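You operate a simulated robot arm through the tools that you are given. There is no shell and no other tool. Be economical: measure what you need, move in short steps, check, and stop when the job is done.

You run a simulated robot arm. Do the job below in one go: nothing can be reset, and whatever is moved stays where it is left.

## Task
Set the orange slider to 200 mm.

It is judged by the outcome, as a careful person would: the job done as asked, and still so three seconds after it is handed in. It fails if anything else is knocked over, pushed out of place, dropped, spilled or broken.

## Robot
A 6-joint arm with a two-finger parallel gripper, fixed in place. Base frame: the origin is at the foot of the arm, x ahead of it, y to its left, z up. Lengths are in mm, angles in degrees, forces in N, time in s.
With the tool pointing down near the work surface it reaches from about 240 to 640 mm from the base axis. Its first joint turns from -66.0 to 66.0 degrees. Payload 2.7 kg.
The tool frame sits at the grasp point between the pads (the TCP): z along the fingers, y along the line on which they close. The tips reach 23 mm beyond it. The gripper opens to 94 mm. The fingers are 38 mm wide and 10 mm thick; the gripper's body (54 by 96 mm) begins 39 mm behind the TCP.
Orientation is that of the tool frame in the base frame, as [roll, pitch, yaw] about the fixed x, y, z axes, in that order (R = Rz(yaw) Ry(pitch) Rx(roll)). With the fingers straight down and closing along the base's y, the tool's x points along the base's -x, its y along +y and its z along -z.

## Interface
- The arm moves only by the tool move_arm. Its argument "increments" is a list of rows, each a list of 3 entries, a list of its own where there are three numbers: the shift along the base's x, y, z in units of 20 mm (1.0 is 20 mm), then the turn, a rotation vector about the base's x, y, z in units of 5 degrees (1.0 is 5 degrees), then the opening, from 0 (shut) to 1 (fully open). In form: [[[dx, dy, dz], [ax, ay, az], gripper], ...]. A call has 1 to 8 rows; each row shifts and turns the commanded pose from where the row before left it. A call with a number of a shift or a turn outside -1 to 1 is refused whole. Each row takes 0.2 s and may step no farther than 50 mm and 8.6 degrees from the row before; otherwise, or with a gripper value out of range, the whole call is refused. Where a pose cannot be reached the arm comes as near as it can. A force on the tool above 40 N (or 10 N above the force at the start of the call, whichever is more), or a blocked arm, ends the call early, and 0.2 s more pass. Each finger travels about 45 mm/s and halts on what it meets, pressing with about 35 N; the grip force reading is that of the motor and also rises with nothing between the fingers. The clock runs only during rows and for 0.2 s after the last one: add rows that do not move to give the fingers time. The reply holds the time, the measured pose of the TCP, the force on the tool along the base axes, the opening and the grip force, in the units named above and with some noise, and new pictures: "views" is both (left out), scene, wrist or none.
- Cameras (640 x 400 px; columns grow to the right, rows downward): "scene" is fixed at [44.3, -416.3, 1401.2]; the picture's right is [0.96, -0.29, 0.00], its down [-0.17, -0.56, -0.81] and it looks along [0.24, 0.78, -0.58] (base axes); focal length 329 px, centre (320, 200). "wrist" rides on the gripper at [-39, 0, -44] in the tool frame; the picture's right is [0.00, -1.00, 0.00], its down [0.97, 0.00, -0.24] and it looks along [0.24, 0.00, 0.97] (tool axes); focal length 218 px, centre (320, 200). There is no depth. A picture from a camera that has moved, and an enlarged one, comes with that camera's place and axes in the base frame and with its lens.
- close_up(camera, box): a new picture of the part [left, top, right, bottom] of that camera's present view, enlarged. It takes no simulated time.
- close_job(): hands the job in; it is judged then, once.

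Work in short steps. Places have to be worked out from the pictures, the camera data and where the tool is seen: move nearer, look again, correct. Check each grasp and each placing, and mend what went wrong. You have 90 turns and 150 pictures in all, those below and enlarged ones among them. Open the gripper and draw the arm clear of the work before you hand the job in, unless the task says otherwise; then end with one line.

The tools are called after ">>>" by a JSON object that holds its "method" and its "body". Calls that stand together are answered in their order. move_arm: Moves the arm, as the interface text tells. Its arguments: {"type":"object","properties":{"increments":{"type":"array"},"views":{"type":"string","enum":["both","scene","wrist","none"]}},"required":["increments"]} The other tools are called the same way: close_up (camera, box) takes an enlarged picture of a part of a camera's view; close_job () hands the job in.

At the start:

```text
t: 0.0
tool_pos: [203.0, -48.5, 1122.9]
tool_rot: [-180.0, 28.1, -180.0]
wrist_force: [0.0, -0.1, -0.2]
opening: 93.9
finger_force: 0.0
```

scene: 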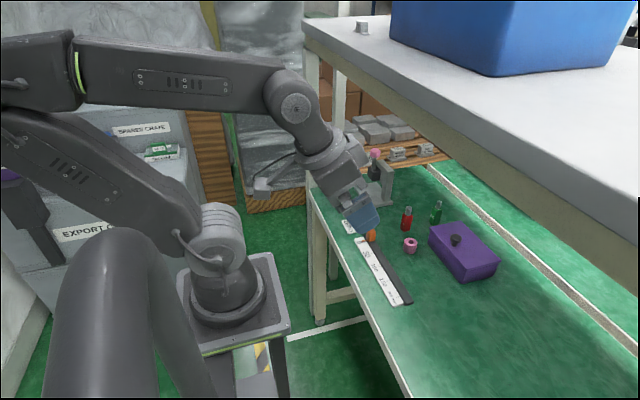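
wrist: 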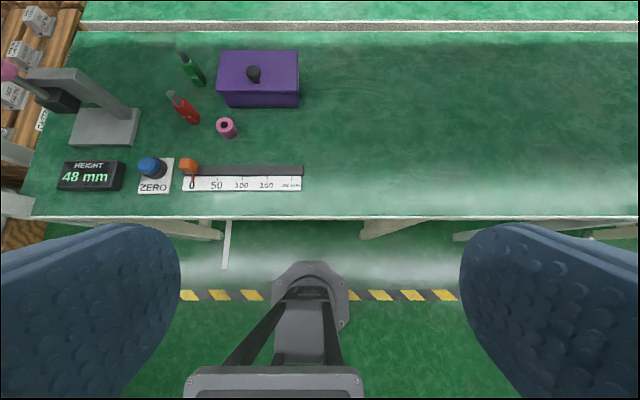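

The slider appears to be at 0 on a scale running toward -y. I'll enlarge both views to read the scale.

>>> {"method": "close_up", "body": {"camera": "wrist", "box": [130, 140, 320, 210]}}

>>> {"method": "close_up", "body": {"camera": "scene", "box": [330, 210, 430, 310]}}

```text
3.37 times, centred on (225, 175) of wrist
camera zoom: at [217.4, -48.9, 1180.3], right [0.0, -1.0, 0.0], down [-0.97, 0.0, -0.25], along [0.25, 0.0, -0.97], focal length 735 px, centre (640, 284)
```

zoom: 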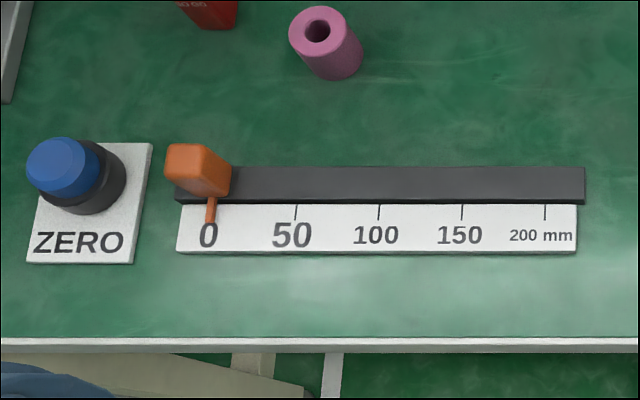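

```text
4.00 times, centred on (380, 260) of scene
camera zoom: at [44.3, -416.3, 1401.2], right [0.96, -0.29, 0.0], down [-0.17, -0.56, -0.81], along [0.24, 0.78, -0.58], focal length 1316 px, centre (80, -40)
```

zoom: 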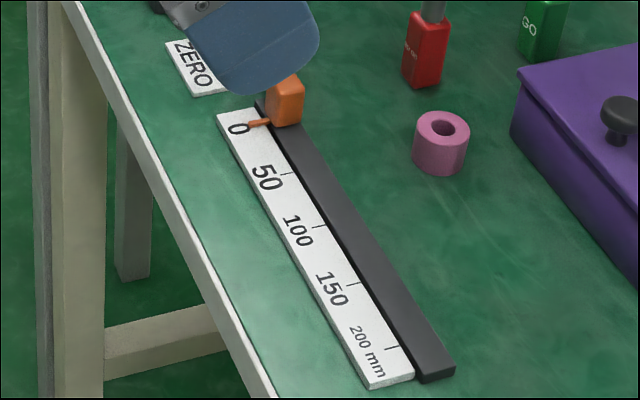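

Zero tick is near y≈190, 200 tick near y≈0, rail at x≈375. I'll bring the tool vertical and over the right side of the knob, staying high.

>>> {"method": "move_arm", "body": {"increments": [[[0.7, 1, -0.6], [0, 0.7, 0], 1], [[0.7, 1, -0.6], [0, 0.7, 0], 1], [[0.7, 1, -0.6], [0, 0.7, 0], 1], [[0.7, 1, -0.6], [0, 0.7, 0], 1], [[0.7, 1, -0.6], [0, 0.7, 0], 1], [[0.7, 1, -0.6], [0, 0.7, 0], 1], [[0.7, 1, -0.6], [0, 0.7, 0], 1], [[0.7, 1, -0.6], [0, 0.72, 0], 1]]}}

```text
t: 1.9
tool_pos: [275.6, 90.3, 1046.1]
tool_rot: [177.0, 2.9, 177.8]
wrist_force: [0.0, 0.2, -0.2]
opening: 93.9
finger_force: 0.1
stopped in row 8: the arm was blocked; the commanded pose is now the measured one
camera wrist: at [312.5, 86.0, 1092.6], right [-0.03, -1.0, -0.05], down [-0.98, 0.02, 0.19], along [-0.19, 0.06, -0.98], focal length 218 px, centre (320, 200)
```

scene: 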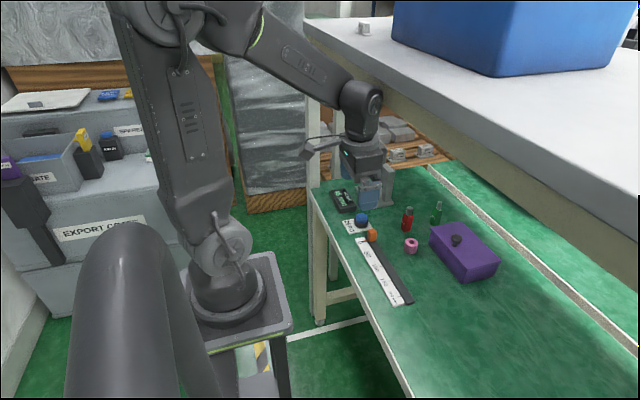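
wrist: 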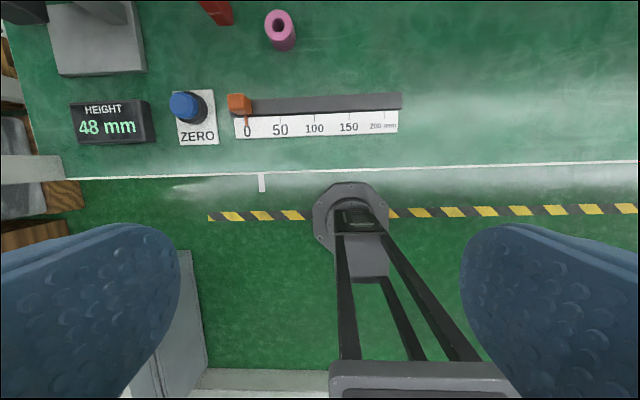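

The wrist joint (about 180 mm above the TCP) bumped the overhead shelf's front edge, which I estimate at x≈287, z≈1200–1240. I'll back off, drop below the shelf in front of it, and square the tool.

>>> {"method": "move_arm", "body": {"increments": [[[-0.7, 0, 0], [0, 0, 0], 1], [[-0.5, 0, -0.6], [0, 0, 0], 1], [[0, 0, -1], [-0.2, 0.2, 0.14], 1], [[0, 0, -1], [-0.2, 0.2, 0.15], 1], [[0, 0, -1], [-0.2, 0.18, 0.15], 1], [[0, 0, -1], [0, 0, 0], 1], [[0, 0, -1], [0, 0, 0], 1]]}}

```text
t: 3.5
tool_pos: [260.9, 94.0, 932.3]
tool_rot: [-179.3, -0.4, -179.4]
wrist_force: [0.5, -0.6, 1.3]
opening: 93.9
finger_force: 0.2
camera wrist: at [300.0, 94.1, 976.2], right [0.01, -1.0, 0.01], down [-0.97, -0.01, 0.25], along [-0.25, -0.01, -0.97], focal length 218 px, centre (320, 200)
```

scene: 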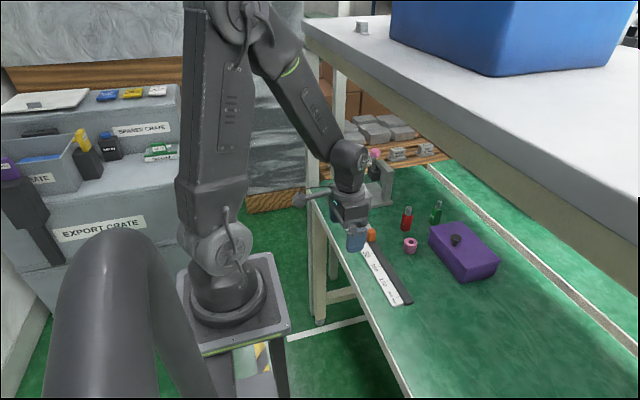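
wrist: 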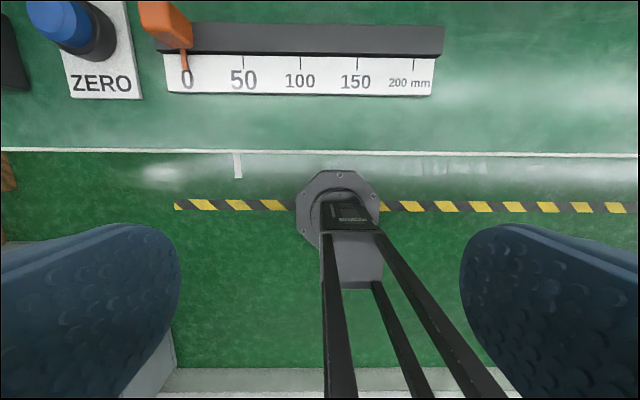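

Clear of the shelf now. I'll enlarge the wrist view to measure the gap between knob and ZERO button.

>>> {"method": "close_up", "body": {"camera": "wrist", "box": [0, 0, 240, 150]}}

>>> {"method": "close_up", "body": {"camera": "scene", "box": [325, 190, 425, 310]}}

```text
2.67 times, centred on (120, 75) of wrist
camera zoom: at [300.0, 94.1, 976.2], right [0.01, -1.0, 0.01], down [-0.97, -0.01, 0.25], along [-0.25, -0.01, -0.97], focal length 582 px, centre (853, 533)
```

zoom: 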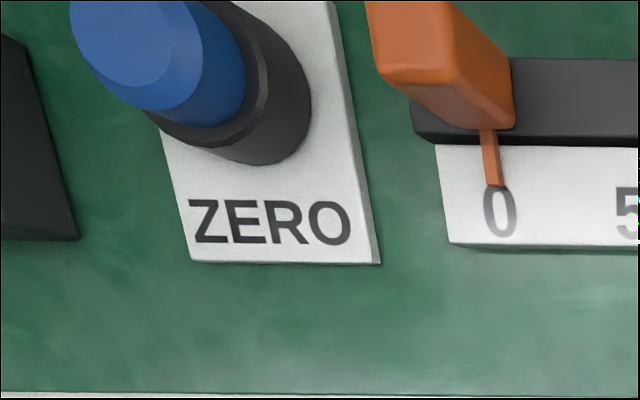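

```text
3.33 times, centred on (375, 250) of scene
camera zoom: at [44.3, -416.3, 1401.2], right [0.96, -0.29, 0.0], down [-0.17, -0.56, -0.81], along [0.24, 0.78, -0.58], focal length 1097 px, centre (137, 33)
```

zoom: 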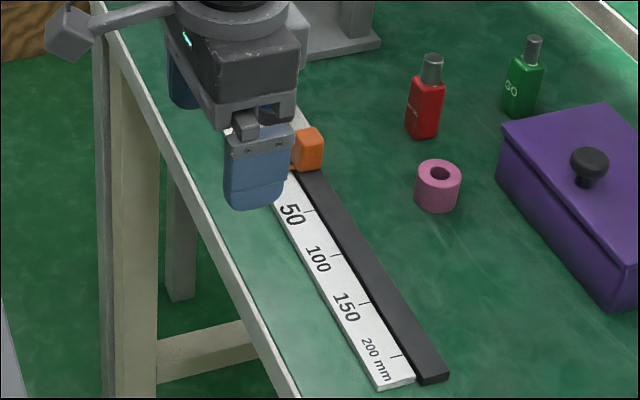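

Knob: y≈182–199, x≈364–385, z≈798–831; the button collar edge is at y≈239, so fingers at ~50 mm opening fit. I'll move low and forward to above the knob.

>>> {"method": "move_arm", "body": {"increments": [[[0, 0.6, -1], [0, 0, 0], 0.53], [[0, 0.6, -1], [0, 0, 0], 0.53], [[0.6, 0.6, -0.8], [0, 0, 0], 0.53], [[1, 0.6, -0.2], [0, 0, 0], 0.53], [[1, 0.6, 0], [0, 0, 0], 0.53], [[1, 0.6, 0], [0, 0, 0], 0.53], [[1, 0.6, 0], [0, 0, 0], 0.53], [[1, 0.6, 0], [0, 0, 0], 0.53]]}}

```text
t: 5.3
tool_pos: [372.0, 188.8, 871.1]
tool_rot: [-179.3, -0.4, -179.4]
wrist_force: [0.0, 0.0, 0.4]
opening: 50.0
finger_force: 0.1
camera wrist: at [411.0, 189.3, 915.3], right [0.01, -1.0, 0.01], down [-0.97, -0.01, 0.25], along [-0.25, -0.02, -0.97], focal length 218 px, centre (320, 200)
```

scene: 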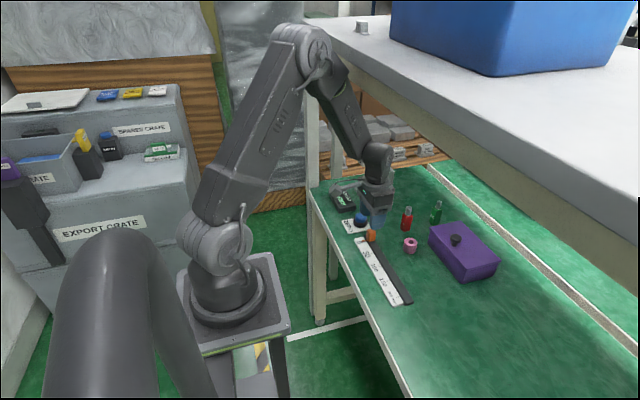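
wrist: 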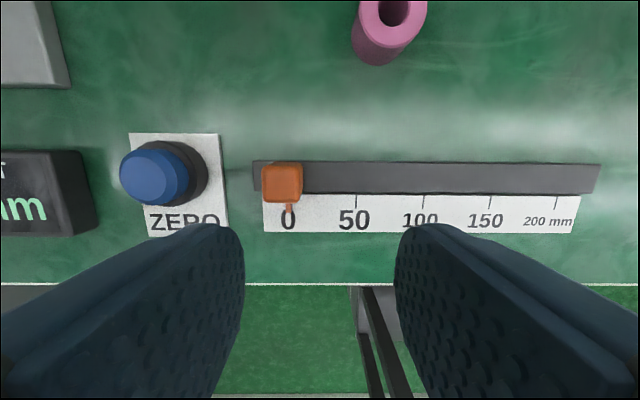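

The three views agree better with a bench surface near z≈756 (scale spacing matches 200 mm then); the knob is at about x≈387, y≈207, top z≈808. I'll shift over it and descend partway, then recheck.

>>> {"method": "move_arm", "body": {"increments": [[[0.75, 0.9, 0], [0, 0, 0], 0.53], [[0, 0, -0.9], [0, 0, 0], 0.53], [[0, 0, -0.7], [0, 0, 0], 0.53]]}}

>>> {"method": "close_up", "body": {"camera": "scene", "box": [335, 170, 425, 310]}}

```text
t: 6.1
tool_pos: [386.8, 208.7, 838.8]
tool_rot: [-179.3, -0.3, -179.4]
wrist_force: [-0.1, -0.8, 1.1]
opening: 49.7
finger_force: 0.1
camera wrist: at [425.0, 209.1, 883.9], right [0.01, -1.0, 0.01], down [-0.97, -0.01, 0.25], along [-0.25, -0.02, -0.97], focal length 218 px, centre (320, 200)
```

scene: 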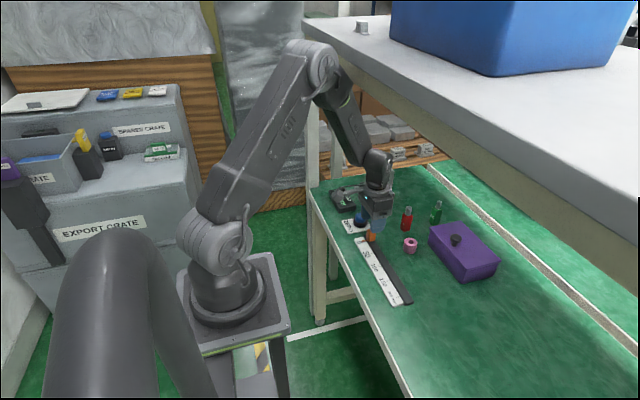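
wrist: 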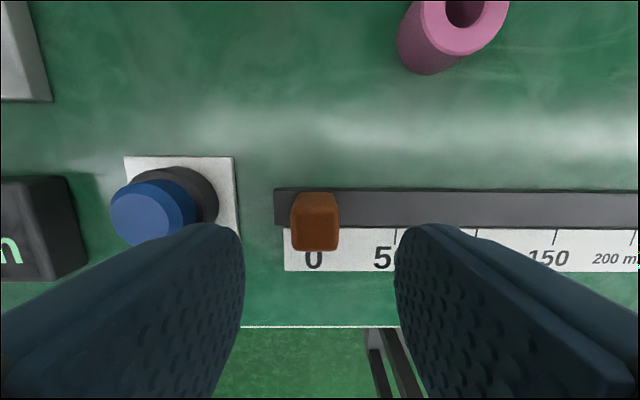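

```text
2.86 times, centred on (380, 240) of scene
camera zoom: at [44.3, -416.3, 1401.2], right [0.96, -0.29, 0.0], down [-0.17, -0.56, -0.81], along [0.24, 0.78, -0.58], focal length 940 px, centre (149, 86)
```

zoom: 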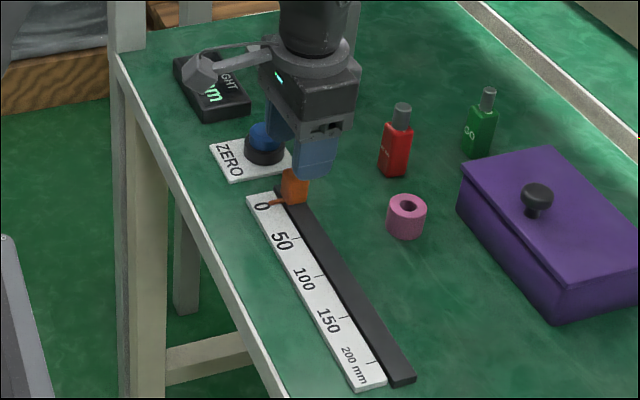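

Knob is centred between fingers in y, slightly ahead in x. I'll nudge +7 mm in x and descend about 36 mm in small steps.

>>> {"method": "move_arm", "body": {"increments": [[[0.35, 0, -0.4], [0, 0, 0], 0.53], [[0, 0, -0.5], [0, 0, 0], 0.53], [[0, 0, -0.5], [0, 0, 0], 0.53], [[0, 0, -0.4], [0, 0, 0], 0.53]]}}

>>> {"method": "close_up", "body": {"camera": "scene", "box": [335, 180, 425, 240]}}

```text
t: 7.1
tool_pos: [393.2, 207.9, 803.6]
tool_rot: [-179.3, -0.4, -179.5]
wrist_force: [0.1, 0.2, 0.4]
opening: 49.7
finger_force: 0.1
camera wrist: at [433.4, 208.6, 847.4], right [0.01, -1.0, 0.01], down [-0.97, -0.01, 0.25], along [-0.25, -0.01, -0.97], focal length 218 px, centre (320, 200)
```

scene: 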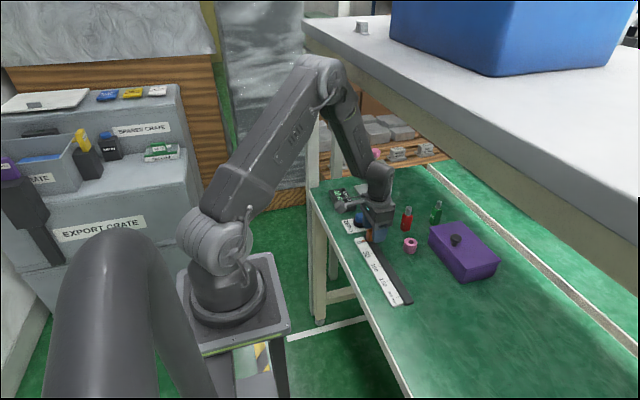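
wrist: 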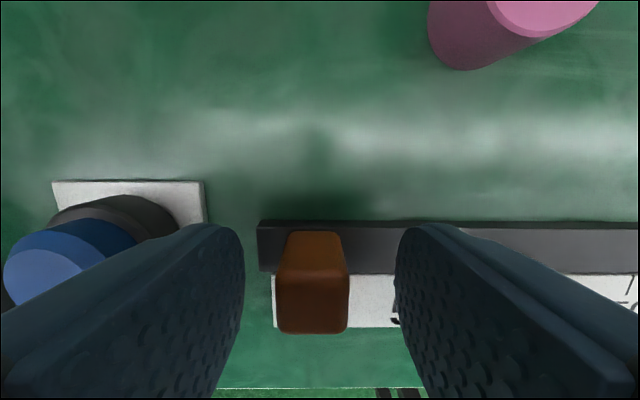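

```text
6.67 times, centred on (380, 210) of scene
camera zoom: at [44.3, -416.3, 1401.2], right [0.96, -0.29, 0.0], down [-0.17, -0.56, -0.81], along [0.24, 0.78, -0.58], focal length 2194 px, centre (-80, 133)
```

zoom: 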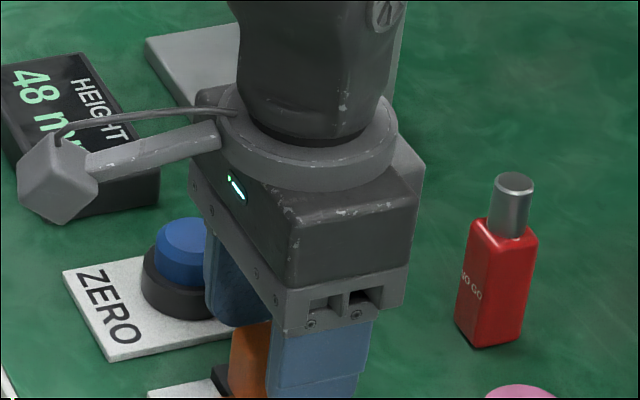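

Knob sits between the pads with the button clear of the left finger. Closing the grip.

>>> {"method": "move_arm", "body": {"increments": [[[0, 0, 0], [0, 0, 0], 0.1], [[0, 0, 0], [0, 0, 0], 0.1], [[0, 0, 0], [0, 0, 0], 0.1], [[0, 0, 0], [0, 0, 0], 0.1]]}}

```text
t: 8.1
tool_pos: [393.8, 207.9, 802.9]
tool_rot: [-179.2, -0.5, -179.5]
wrist_force: [2.0, 0.5, -3.5]
opening: 21.0
finger_force: 44.8
camera wrist: at [433.3, 208.5, 847.4], right [0.01, -1.0, 0.01], down [-0.97, -0.01, 0.25], along [-0.25, -0.01, -0.97], focal length 218 px, centre (320, 200)
```

scene: 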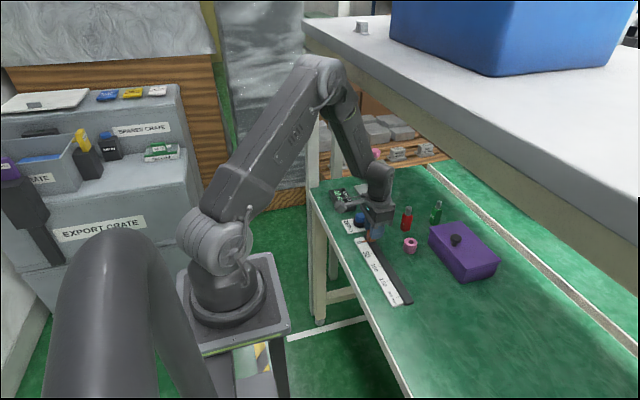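
wrist: 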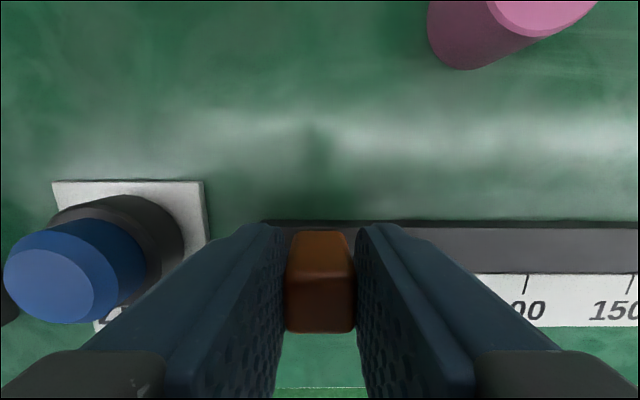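

Gripped at 21 mm. Dragging 160 mm toward -y.

>>> {"method": "move_arm", "body": {"increments": [[[0, -0.5, 0], [0, 0, 0], 0.1], [[0, -1, 0], [0, 0, 0], 0.1], [[0, -1, 0], [0, 0, 0], 0.1], [[0, -1, 0], [0, 0, 0], 0.1], [[0, -1, 0], [0, 0, 0], 0.1], [[0, -1, 0], [0, 0, 0], 0.1], [[0, -1, 0], [0, 0, 0], 0.1], [[0, -1, 0], [0, 0, 0], 0.1]]}}

>>> {"method": "close_up", "body": {"camera": "scene", "box": [340, 220, 430, 310]}}

```text
t: 9.2
tool_pos: [386.8, 147.5, 800.8]
tool_rot: [-179.2, 0.0, -176.7]
wrist_force: [6.0, 1.3, 22.2]
opening: 22.2
finger_force: 44.8
stopped in row 5: the force on the tool passed its limit (the readings are from after the stop); the commanded pose is now the measured one
camera wrist: at [426.2, 150.5, 845.0], right [0.06, -1.0, 0.01], down [-0.97, -0.05, 0.24], along [-0.24, -0.03, -0.97], focal length 218 px, centre (320, 200)
```

scene: 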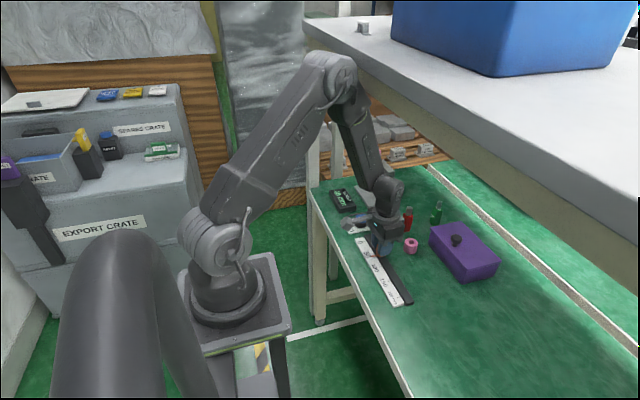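
wrist: 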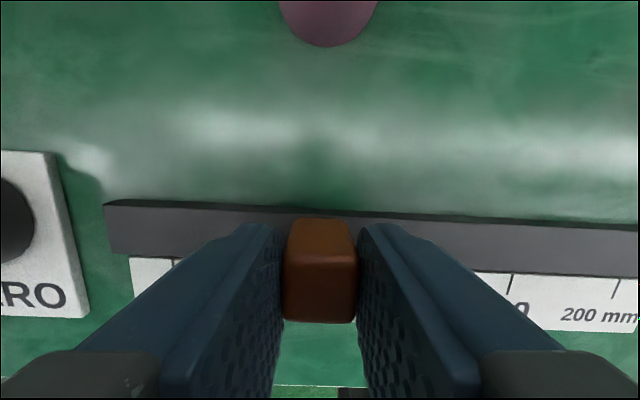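

```text
4.44 times, centred on (385, 265) of scene
camera zoom: at [41.8, -414.7, 1401.8], right [0.96, -0.29, 0.0], down [-0.17, -0.56, -0.81], along [0.24, 0.78, -0.58], focal length 1462 px, centre (31, -89)
```

zoom: 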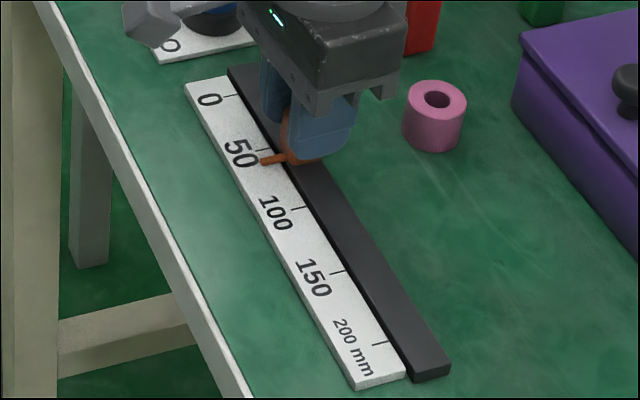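

The slider moved to ~55–58, but the stop looks like the elbow touching the shelf edge (I place it at x≈242, z≈1259, radius ~45), not the slider jamming. I'll release, tilt the tool forward 25° in place (pads stay flat on the knob) so the elbow draws back, and raise slightly.

>>> {"method": "move_arm", "body": {"increments": [[[0, 0, 0], [0, 0, 0], 0.5], [[0, 0, 0], [0, 0, 0], 0.5], [[0, 0, 0.2], [0, -0.8, -0.16], 0.5], [[0, 0, 0.1], [0, -0.8, -0.16], 0.5], [[0, 0, 0.1], [0, -0.9, -0.16], 0.5], [[0, 0, 0], [0, -0.9, -0.16], 0.5], [[0, 0, 0], [0, -0.9, 0], 0.5], [[0, 0, 0], [0, -0.9, 0], 0.5]]}}

>>> {"method": "close_up", "body": {"camera": "scene", "box": [340, 200, 430, 310]}}

```text
t: 11.1
tool_pos: [397.9, 139.9, 810.5]
tool_rot: [-177.6, 23.0, -179.9]
wrist_force: [-0.6, 0.4, 0.2]
opening: 47.0
finger_force: 0.1
out of reach, approached as far as the arm can: row 6
camera wrist: at [416.6, 141.4, 866.4], right [-0.01, -1.0, 0.04], down [-0.99, 0.01, -0.16], along [0.16, -0.04, -0.99], focal length 218 px, centre (320, 200)
```

scene: 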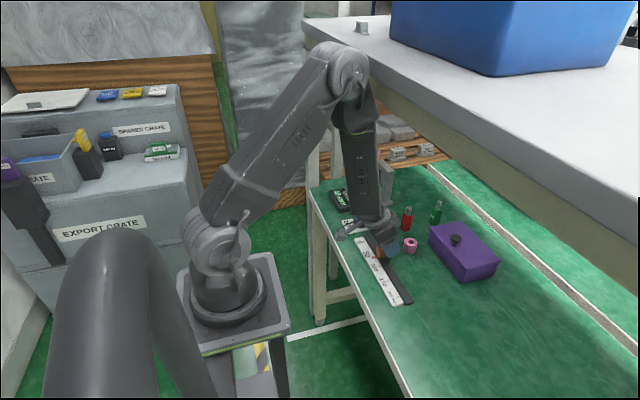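
wrist: 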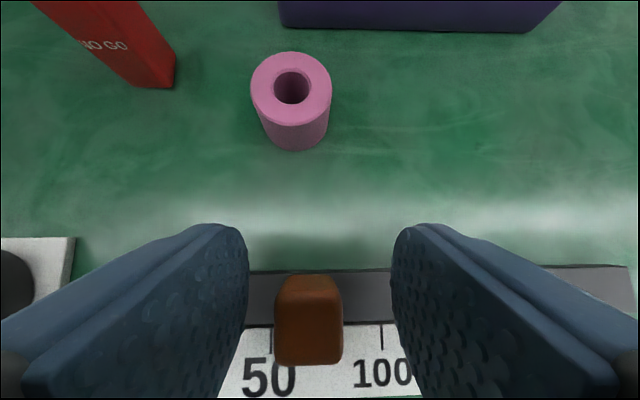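

```text
3.64 times, centred on (385, 255) of scene
camera zoom: at [44.3, -416.2, 1401.2], right [0.96, -0.29, 0.0], down [-0.17, -0.56, -0.81], along [0.24, 0.78, -0.58], focal length 1197 px, centre (84, 0)
```

zoom: 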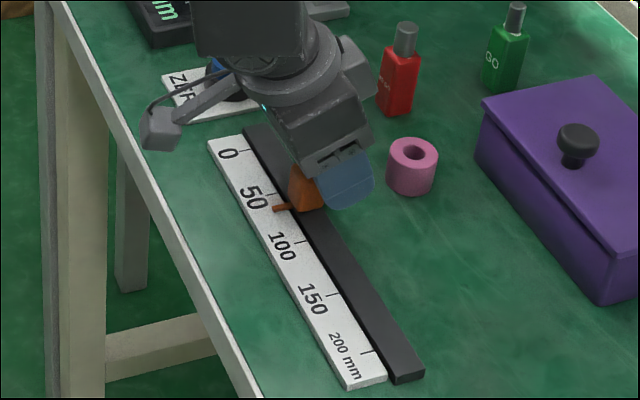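

Tool now tilted 23° around the knob, no forces, slider at about 55. Regripping.

>>> {"method": "move_arm", "body": {"increments": [[[0, 0.12, 0], [0, 0, 0], 0.5], [[0, 0, 0], [0, 0, 0], 0.1], [[0, 0, 0], [0, 0, 0], 0.1], [[0, 0, 0], [0, 0, 0], 0.1], [[0, -0.5, 0], [0, 0, 0], 0.1], [[0, -0.7, 0], [0, 0, 0], 0.1], [[0, -0.7, 0], [0, 0, 0], 0.1]]}}

```text
t: 12.7
tool_pos: [397.3, 104.2, 810.1]
tool_rot: [-177.6, 23.2, -179.8]
wrist_force: [-12.9, 0.3, 37.7]
opening: 21.0
finger_force: 44.7
camera wrist: at [416.8, 105.2, 865.7], right [-0.01, -1.0, 0.04], down [-0.99, 0.0, -0.16], along [0.16, -0.04, -0.99], focal length 218 px, centre (320, 200)
```

scene: 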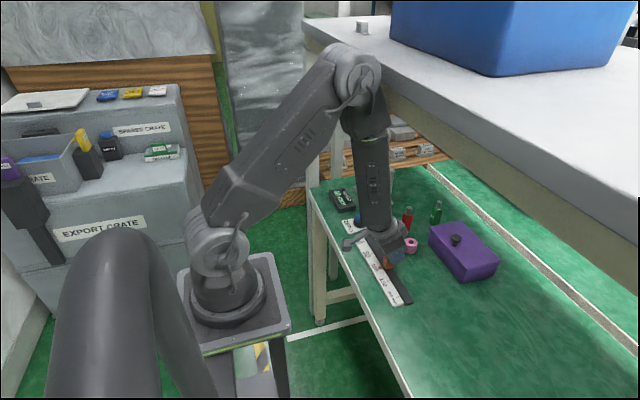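
wrist: 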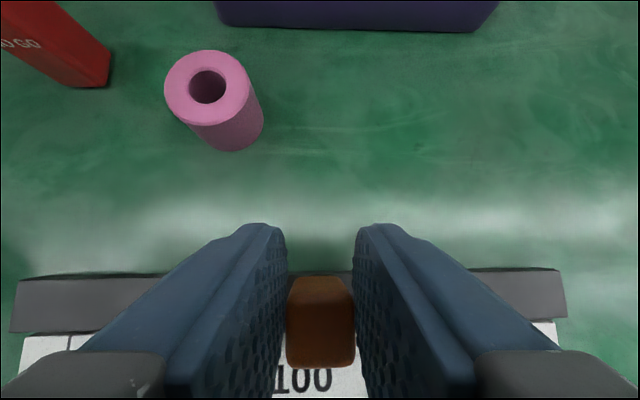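

Upward force of 38 N while clamped: the clamp is fighting the rail's exact path. I'll loosen to ~28 mm so the left pad just pushes, and see whether the force vanishes.

>>> {"method": "move_arm", "body": {"increments": [[[0, 0, 0], [0, 0, 0], 0.32], [[0, 0, 0], [0, 0, 0], 0.32]]}}

>>> {"method": "close_up", "body": {"camera": "scene", "box": [290, 20, 430, 120]}}

>>> {"method": "close_up", "body": {"camera": "scene", "box": [340, 220, 430, 310]}}

```text
t: 13.2
tool_pos: [398.4, 104.1, 806.9]
tool_rot: [-177.5, 22.9, -179.8]
wrist_force: [0.8, -0.1, 0.1]
opening: 30.1
finger_force: 0.0
camera wrist: at [416.9, 104.9, 863.9], right [-0.01, -1.0, 0.04], down [-0.99, 0.01, -0.16], along [0.16, -0.04, -0.99], focal length 218 px, centre (320, 200)
```

scene: 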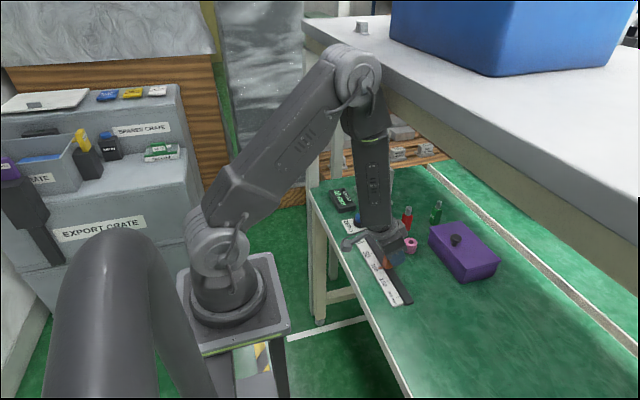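
wrist: 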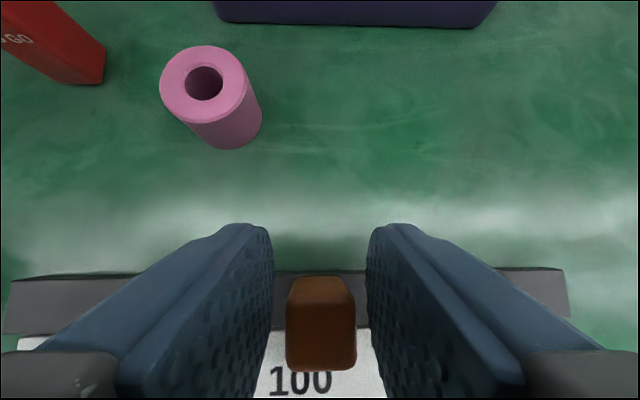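

```text
4.00 times, centred on (360, 70) of scene
camera zoom: at [44.3, -416.3, 1401.2], right [0.96, -0.29, 0.0], down [-0.17, -0.56, -0.81], along [0.24, 0.78, -0.58], focal length 1316 px, centre (160, 720)
```

zoom: 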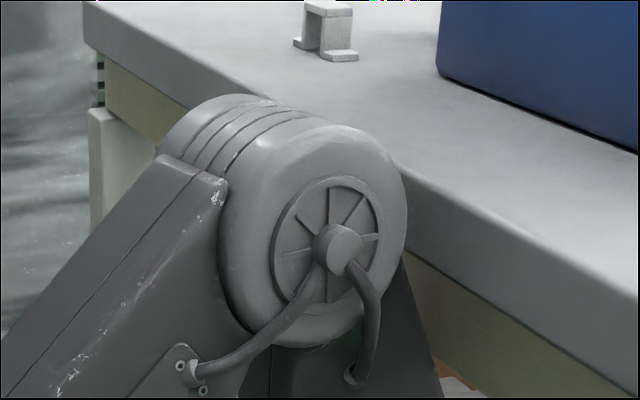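

```text
4.44 times, centred on (385, 265) of scene
camera zoom: at [44.3, -416.3, 1401.2], right [0.96, -0.29, 0.0], down [-0.17, -0.56, -0.81], along [0.24, 0.78, -0.58], focal length 1462 px, centre (31, -89)
```

zoom: 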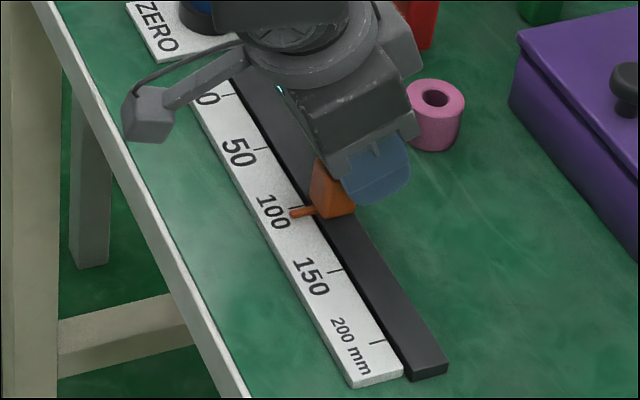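

Force gone; slider reads ~103 with knob centre at y≈104 (so 200 ↔ y≈8). I'll push with the left pad, loose, about 76 mm.

>>> {"method": "move_arm", "body": {"increments": [[[0, -0.3, 0.1], [0, 0, 0], 0.32], [[0, -0.5, 0], [0, 0, 0], 0.32], [[0, -0.6, 0], [0, 0, 0], 0.32], [[0, -0.6, 0], [0, 0, 0], 0.32], [[0, -0.6, 0], [0, 0, 0], 0.32], [[0, -0.6, 0], [0, 0, 0], 0.32], [[0, -0.6, 0], [0, 0, 0], 0.32]]}}

>>> {"method": "close_up", "body": {"camera": "scene", "box": [340, 220, 430, 310]}}

```text
t: 14.8
tool_pos: [403.6, 36.9, 815.2]
tool_rot: [-176.9, 22.5, -179.5]
wrist_force: [0.1, 0.9, -0.4]
opening: 30.6
finger_force: 0.1
out of reach, approached as far as the arm can: row 7
camera wrist: at [422.2, 38.6, 871.6], right [-0.01, -1.0, 0.05], down [-0.99, 0.01, -0.15], along [0.15, -0.05, -0.99], focal length 218 px, centre (320, 200)
```

scene: 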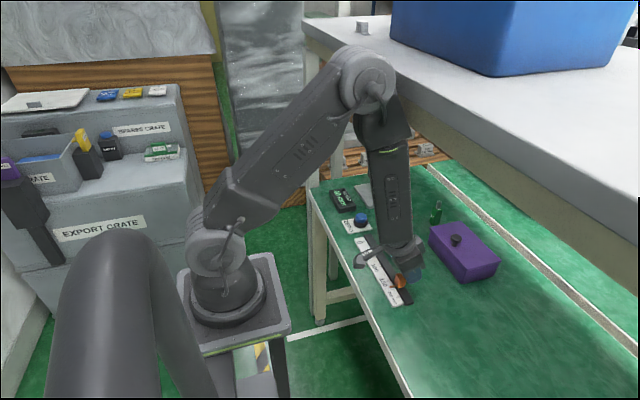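
wrist: 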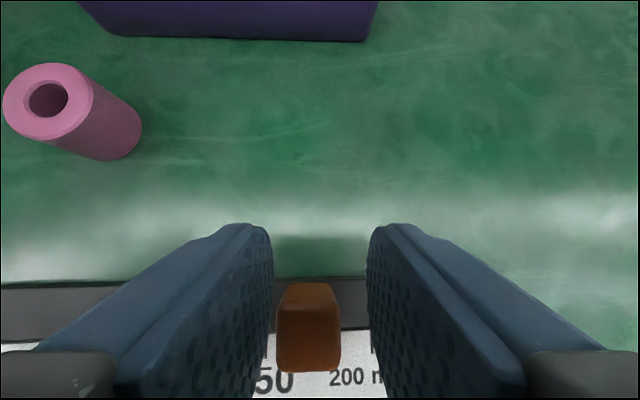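

```text
4.44 times, centred on (385, 265) of scene
camera zoom: at [43.5, -415.5, 1401.5], right [0.96, -0.29, 0.0], down [-0.17, -0.56, -0.81], along [0.24, 0.78, -0.58], focal length 1462 px, centre (31, -89)
```

zoom: 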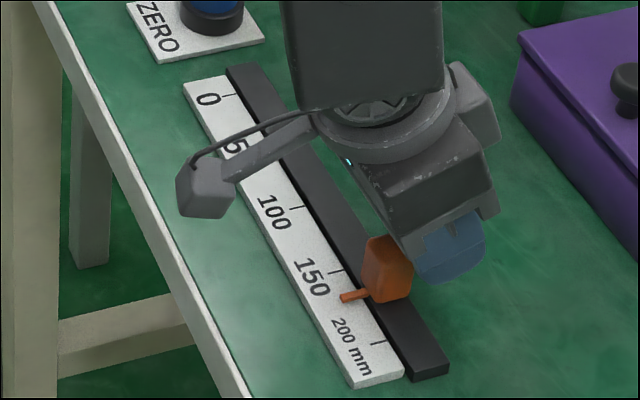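

Pushing works: pointer at ~167, negligible force. I'll ease the tilt 2° (reach limit) and push ~27 mm more, then read.

>>> {"method": "move_arm", "body": {"increments": [[[0, -0.3, 0], [0, 0.4, 0], 0.32], [[0, -0.5, 0], [0, 0, 0], 0.32], [[0, -0.5, 0], [0, 0, 0], 0.32]]}}

>>> {"method": "close_up", "body": {"camera": "scene", "box": [370, 250, 430, 310]}}

```text
t: 15.7
tool_pos: [400.2, 26.3, 816.9]
tool_rot: [-177.0, 19.8, -179.0]
wrist_force: [-0.4, 0.5, 0.9]
opening: 30.5
finger_force: 0.1
out of reach, approached as far as the arm can: row 2, 3
camera wrist: at [421.2, 28.0, 873.1], right [0.0, -1.0, 0.05], down [-0.99, 0.0, -0.1], along [0.1, -0.05, -0.99], focal length 218 px, centre (320, 200)
```

scene: 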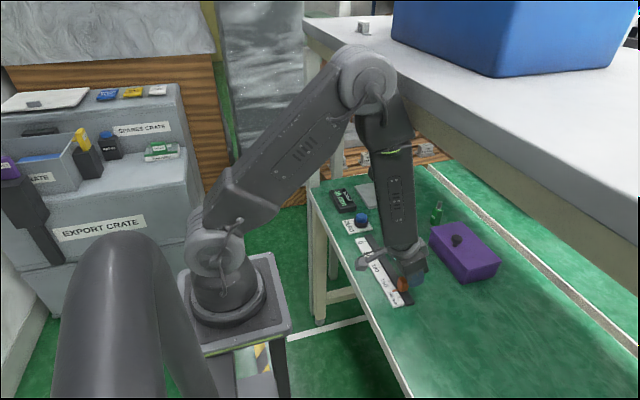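
wrist: 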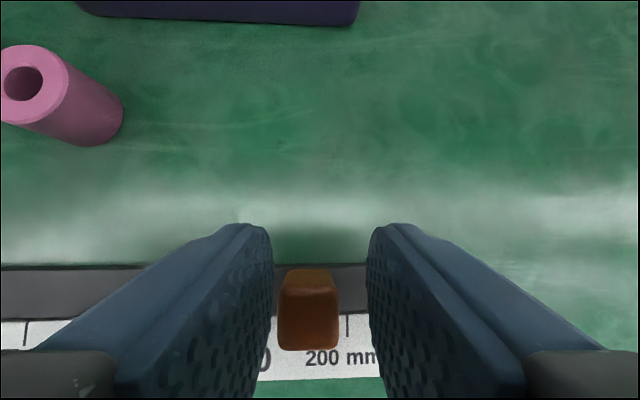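

```text
6.67 times, centred on (400, 280) of scene
camera zoom: at [41.4, -413.3, 1402.3], right [0.96, -0.29, 0.0], down [-0.17, -0.56, -0.81], along [0.24, 0.78, -0.59], focal length 2194 px, centre (-213, -333)
```

zoom: 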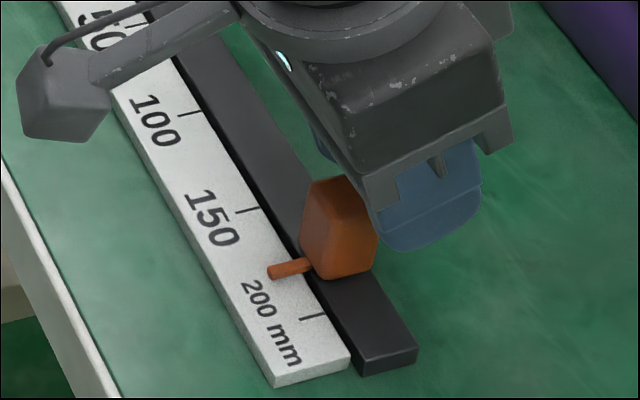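

Reads ~177. The forearm is nearly in line with the tool (wrist near-singular), which explains "out of reach" and the roll drift. Near y≈0 I can tilt further through it, while moving TCP back ~20 mm so the fingertips do the pushing and the forearm gets more room from the shelf.

>>> {"method": "move_arm", "body": {"increments": [[[-0.25, 0, 0.1], [0.2, -0.5, 0], 0.4], [[-0.25, 0, 0], [0.2, -0.7, 0], 0.4], [[-0.25, 0, 0], [0.2, -0.8, 0], 0.4], [[-0.25, 0, 0], [0, -0.8, 0], 0.4]]}}

```text
t: 16.6
tool_pos: [395.5, 76.9, 823.6]
tool_rot: [-178.1, 32.1, 178.6]
wrist_force: [0.3, 1.1, 0.0]
opening: 37.8
finger_force: 0.1
out of reach, approached as far as the arm can: row 1, 2, 3, 4
camera wrist: at [405.5, 77.4, 881.8], right [-0.04, -1.0, 0.03], down [-0.95, 0.03, -0.31], along [0.31, -0.04, -0.95], focal length 218 px, centre (320, 200)
```

scene: 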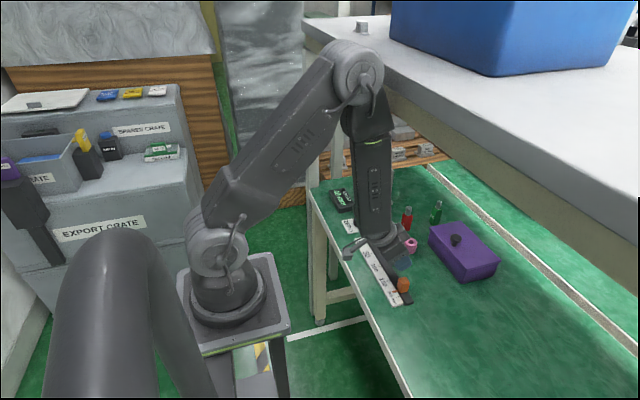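
wrist: 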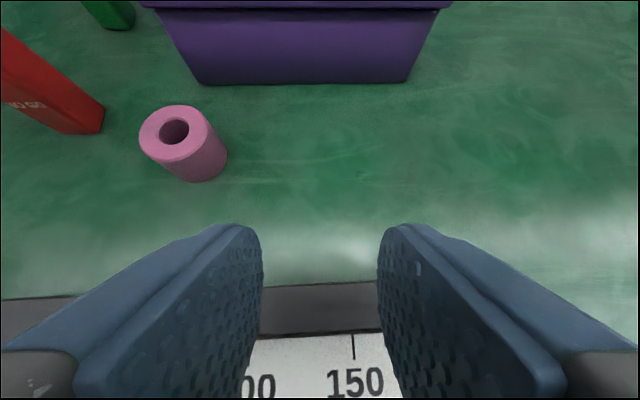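

The arm swung back in +y to 77 (still reach-limited), leaving the knob. Checking the slider state and arm.

>>> {"method": "close_up", "body": {"camera": "scene", "box": [370, 240, 440, 310]}}

>>> {"method": "close_up", "body": {"camera": "scene", "box": [180, 20, 480, 300]}}

```text
5.71 times, centred on (405, 275) of scene
camera zoom: at [44.3, -416.3, 1401.2], right [0.96, -0.29, 0.0], down [-0.17, -0.56, -0.81], along [0.24, 0.78, -0.58], focal length 1880 px, centre (-166, -229)
```

zoom: 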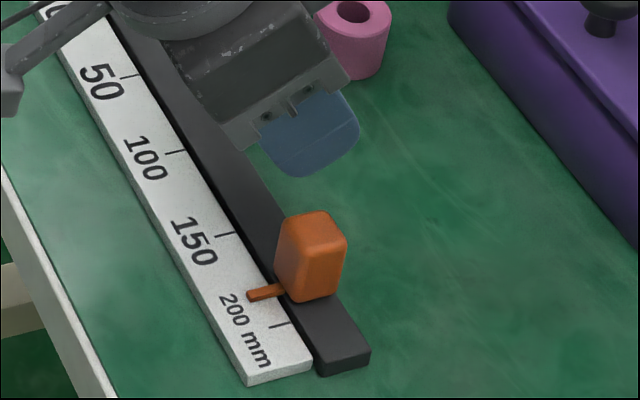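

```text
1.43 times, centred on (330, 160) of scene
camera zoom: at [44.3, -416.3, 1401.2], right [0.96, -0.29, 0.0], down [-0.17, -0.56, -0.81], along [0.24, 0.78, -0.58], focal length 470 px, centre (306, 257)
```

zoom: 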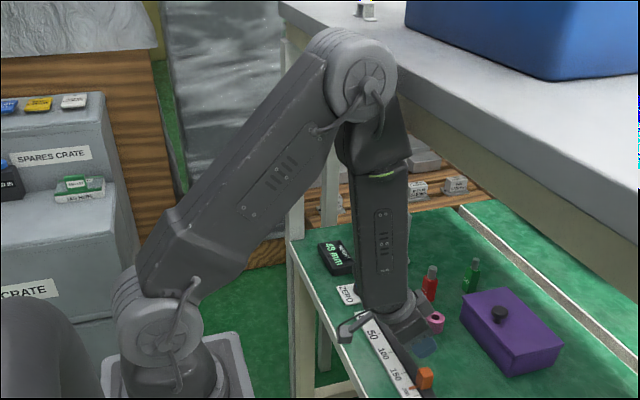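

Slider rests at ~177, clear of the fingers. The commanded pose may differ from the measured one, so I'll lift clear first and ease the tilt back, then close the fingers to push with the closed tips (needs less -y travel).

>>> {"method": "move_arm", "body": {"increments": [[[0, 0, 0.8], [0, 0, 0], 0.0], [[0, 0.5, 0.8], [0, 0, 0], 0.0], [[0, 0.5, 0], [0, 0.4, 0], 0.0], [[0, 0, 0], [0, 0.5, 0], 0.0], [[0, 0, 0], [0, 0.5, 0], 0.0]]}}

```text
t: 17.9
tool_pos: [394.7, 97.5, 856.1]
tool_rot: [-178.0, 24.8, 178.9]
wrist_force: [0.0, 0.7, -0.1]
opening: 0.1
finger_force: 35.2
camera wrist: at [411.8, 97.9, 912.6], right [-0.03, -1.0, 0.03], down [-0.98, 0.03, -0.19], along [0.19, -0.04, -0.98], focal length 218 px, centre (320, 200)
```

scene: 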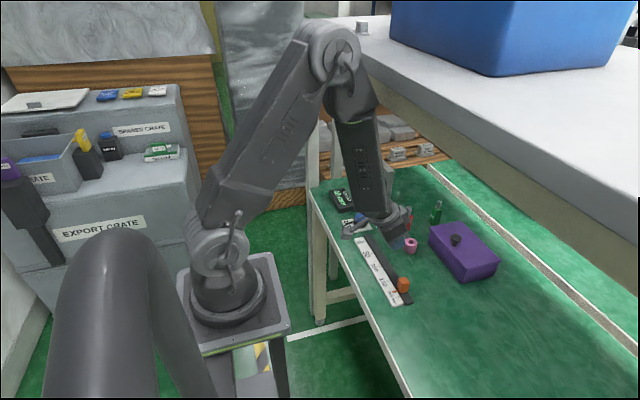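
wrist: 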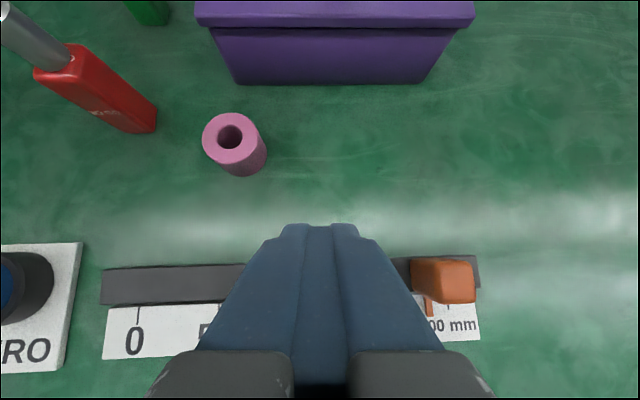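

Pose tracks properly again. Now descend behind the knob (right finger's outer face ~y 69, knob face at ~y 45) at x≈388.

>>> {"method": "move_arm", "body": {"increments": [[[-0.1, -0.3, -0.6], [0, 0.1, 0.1], 0.0], [[-0.1, -0.3, -0.8], [0, 0.1, 0.1], 0.0], [[-0.1, -0.2, -0.8], [0, 0.1, 0], 0.0]]}}

>>> {"method": "close_up", "body": {"camera": "scene", "box": [370, 240, 440, 310]}}

```text
t: 18.6
tool_pos: [390.8, 81.8, 811.2]
tool_rot: [-177.9, 23.4, 179.9]
wrist_force: [0.0, 0.1, 0.7]
opening: 0.3
finger_force: 35.6
camera wrist: at [409.3, 82.6, 867.2], right [-0.02, -1.0, 0.03], down [-0.99, 0.01, -0.16], along [0.16, -0.03, -0.99], focal length 218 px, centre (320, 200)
```

scene: 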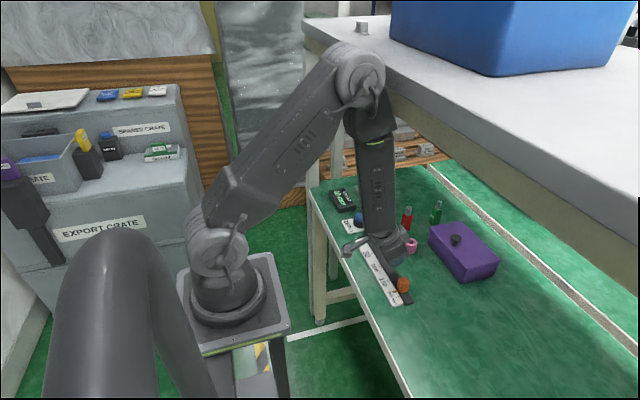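
wrist: 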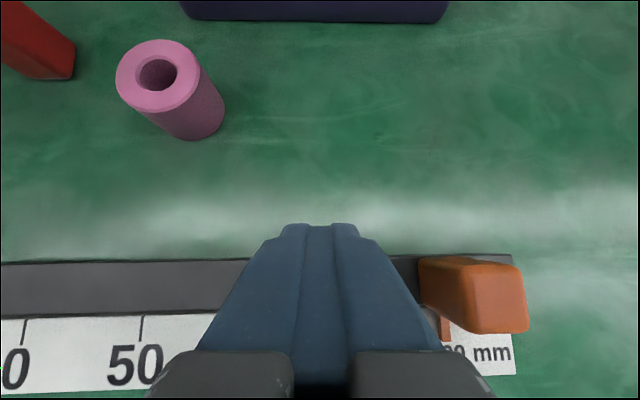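

```text
5.71 times, centred on (405, 275) of scene
camera zoom: at [44.3, -416.3, 1401.2], right [0.96, -0.29, 0.0], down [-0.17, -0.56, -0.81], along [0.24, 0.78, -0.58], focal length 1880 px, centre (-166, -229)
```

zoom: 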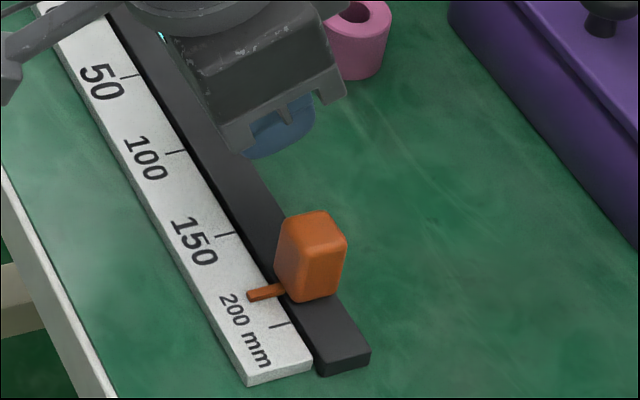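

Aligned. Pushing -y about 38 mm in small steps.

>>> {"method": "move_arm", "body": {"increments": [[[0, -0.5, 0], [0, 0, 0], 0.0], [[0, -0.5, 0], [0, 0, 0], 0.0], [[0, -0.5, 0], [0, 0, 0], 0.0], [[0, -0.4, 0], [0, 0, 0], 0.0]]}}

>>> {"method": "close_up", "body": {"camera": "scene", "box": [370, 240, 440, 310]}}

```text
t: 19.6
tool_pos: [391.0, 51.4, 814.7]
tool_rot: [-177.4, 23.2, 180.0]
wrist_force: [-0.3, -0.3, -0.3]
opening: 0.1
finger_force: 35.0
out of reach, approached as far as the arm can: row 4
camera wrist: at [410.6, 52.5, 871.4], right [-0.02, -1.0, 0.04], down [-0.99, 0.01, -0.16], along [0.16, -0.04, -0.99], focal length 218 px, centre (320, 200)
```

scene: 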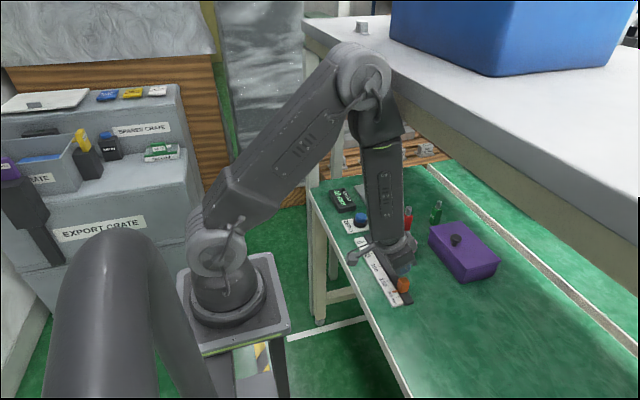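
wrist: 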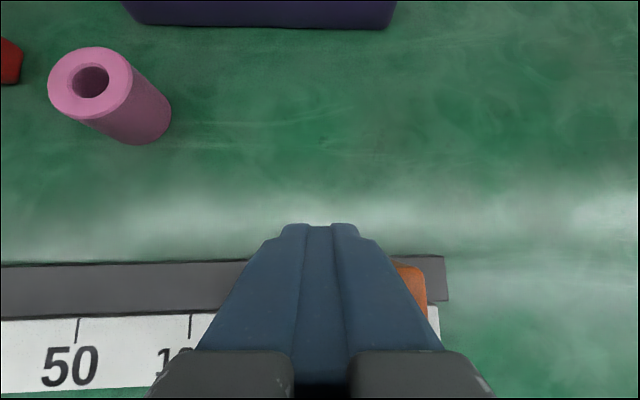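

```text
5.71 times, centred on (405, 275) of scene
camera zoom: at [44.3, -416.3, 1401.2], right [0.96, -0.29, 0.0], down [-0.17, -0.56, -0.81], along [0.24, 0.78, -0.58], focal length 1880 px, centre (-166, -229)
```

zoom: 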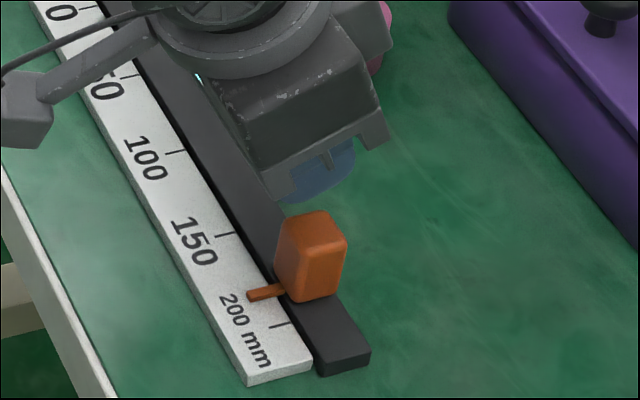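

No contact, but the wrist singularity limits y here. I'll reduce the tilt to ~11° (away from the singularity) and pull TCP x back to ~380 so the front part of the finger pushes the knob.

>>> {"method": "move_arm", "body": {"increments": [[[0, 0.4, 0], [0, 0.4, 0], 0.0], [[-0.1, 0.2, 0], [0.1, 0.6, 0], 0.0], [[-0.2, 0, 0], [0.2, 0.7, 0], 0.0], [[-0.25, 0, 0], [0.2, 0.7, 0], 0.0]]}}

```text
t: 20.6
tool_pos: [385.4, 62.4, 814.9]
tool_rot: [-179.8, 13.3, 179.3]
wrist_force: [0.6, 0.1, 0.4]
opening: 0.0
finger_force: 34.8
out of reach, approached as far as the arm can: row 4
camera wrist: at [413.5, 61.2, 867.7], right [-0.01, -1.0, 0.0], down [-1.0, 0.01, 0.01], along [-0.01, 0.0, -1.0], focal length 218 px, centre (320, 200)
```

scene: 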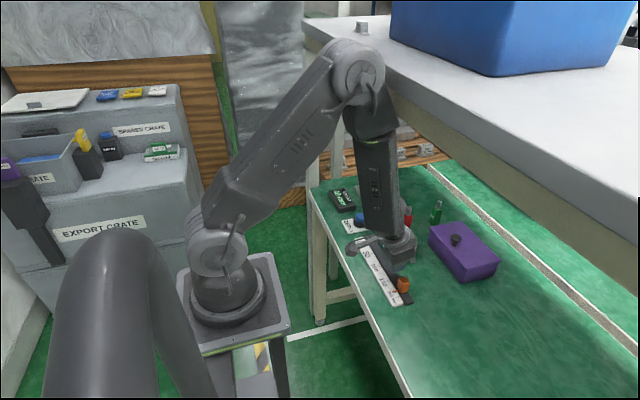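
wrist: 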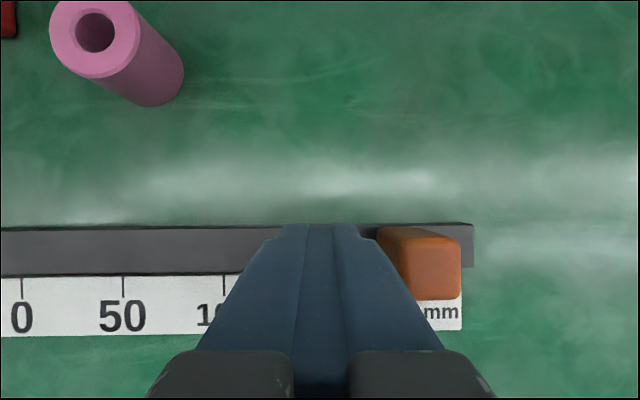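

Roll has recovered. Pushing -y now, up to ~26 mm, in small steps.

>>> {"method": "move_arm", "body": {"increments": [[[0, -0.5, -0.1], [0, 0, 0], 0.0], [[0, -0.4, -0.1], [0, 0, 0], 0.0], [[0, -0.4, 0], [0, 0, 0], 0.0]]}}

>>> {"method": "close_up", "body": {"camera": "scene", "box": [370, 240, 440, 310]}}

```text
t: 21.4
tool_pos: [384.0, 36.0, 811.6]
tool_rot: [179.5, 11.3, 179.2]
wrist_force: [0.4, 0.3, 1.7]
opening: 0.0
finger_force: 34.9
camera wrist: at [413.7, 35.4, 862.9], right [-0.01, -1.0, -0.01], down [-1.0, 0.01, 0.05], along [-0.04, 0.01, -1.0], focal length 218 px, centre (320, 200)
```

scene: 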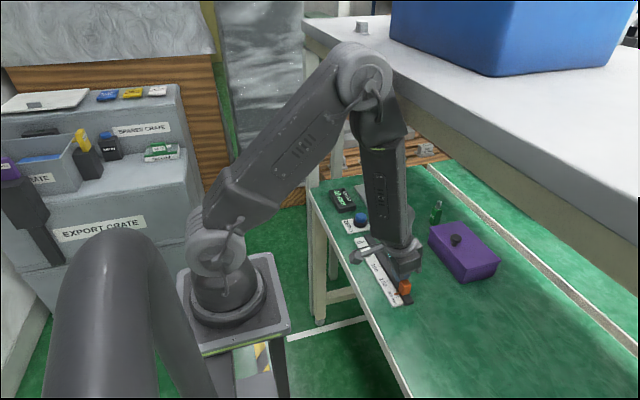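
wrist: 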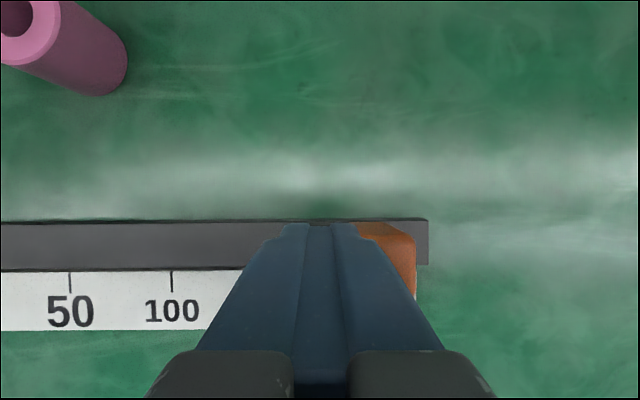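

```text
5.71 times, centred on (405, 275) of scene
camera zoom: at [44.3, -416.2, 1401.2], right [0.96, -0.29, 0.0], down [-0.17, -0.56, -0.81], along [0.24, 0.78, -0.58], focal length 1880 px, centre (-166, -229)
```

zoom: 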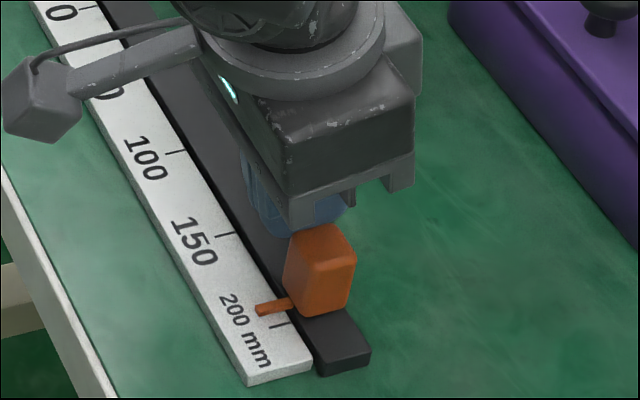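

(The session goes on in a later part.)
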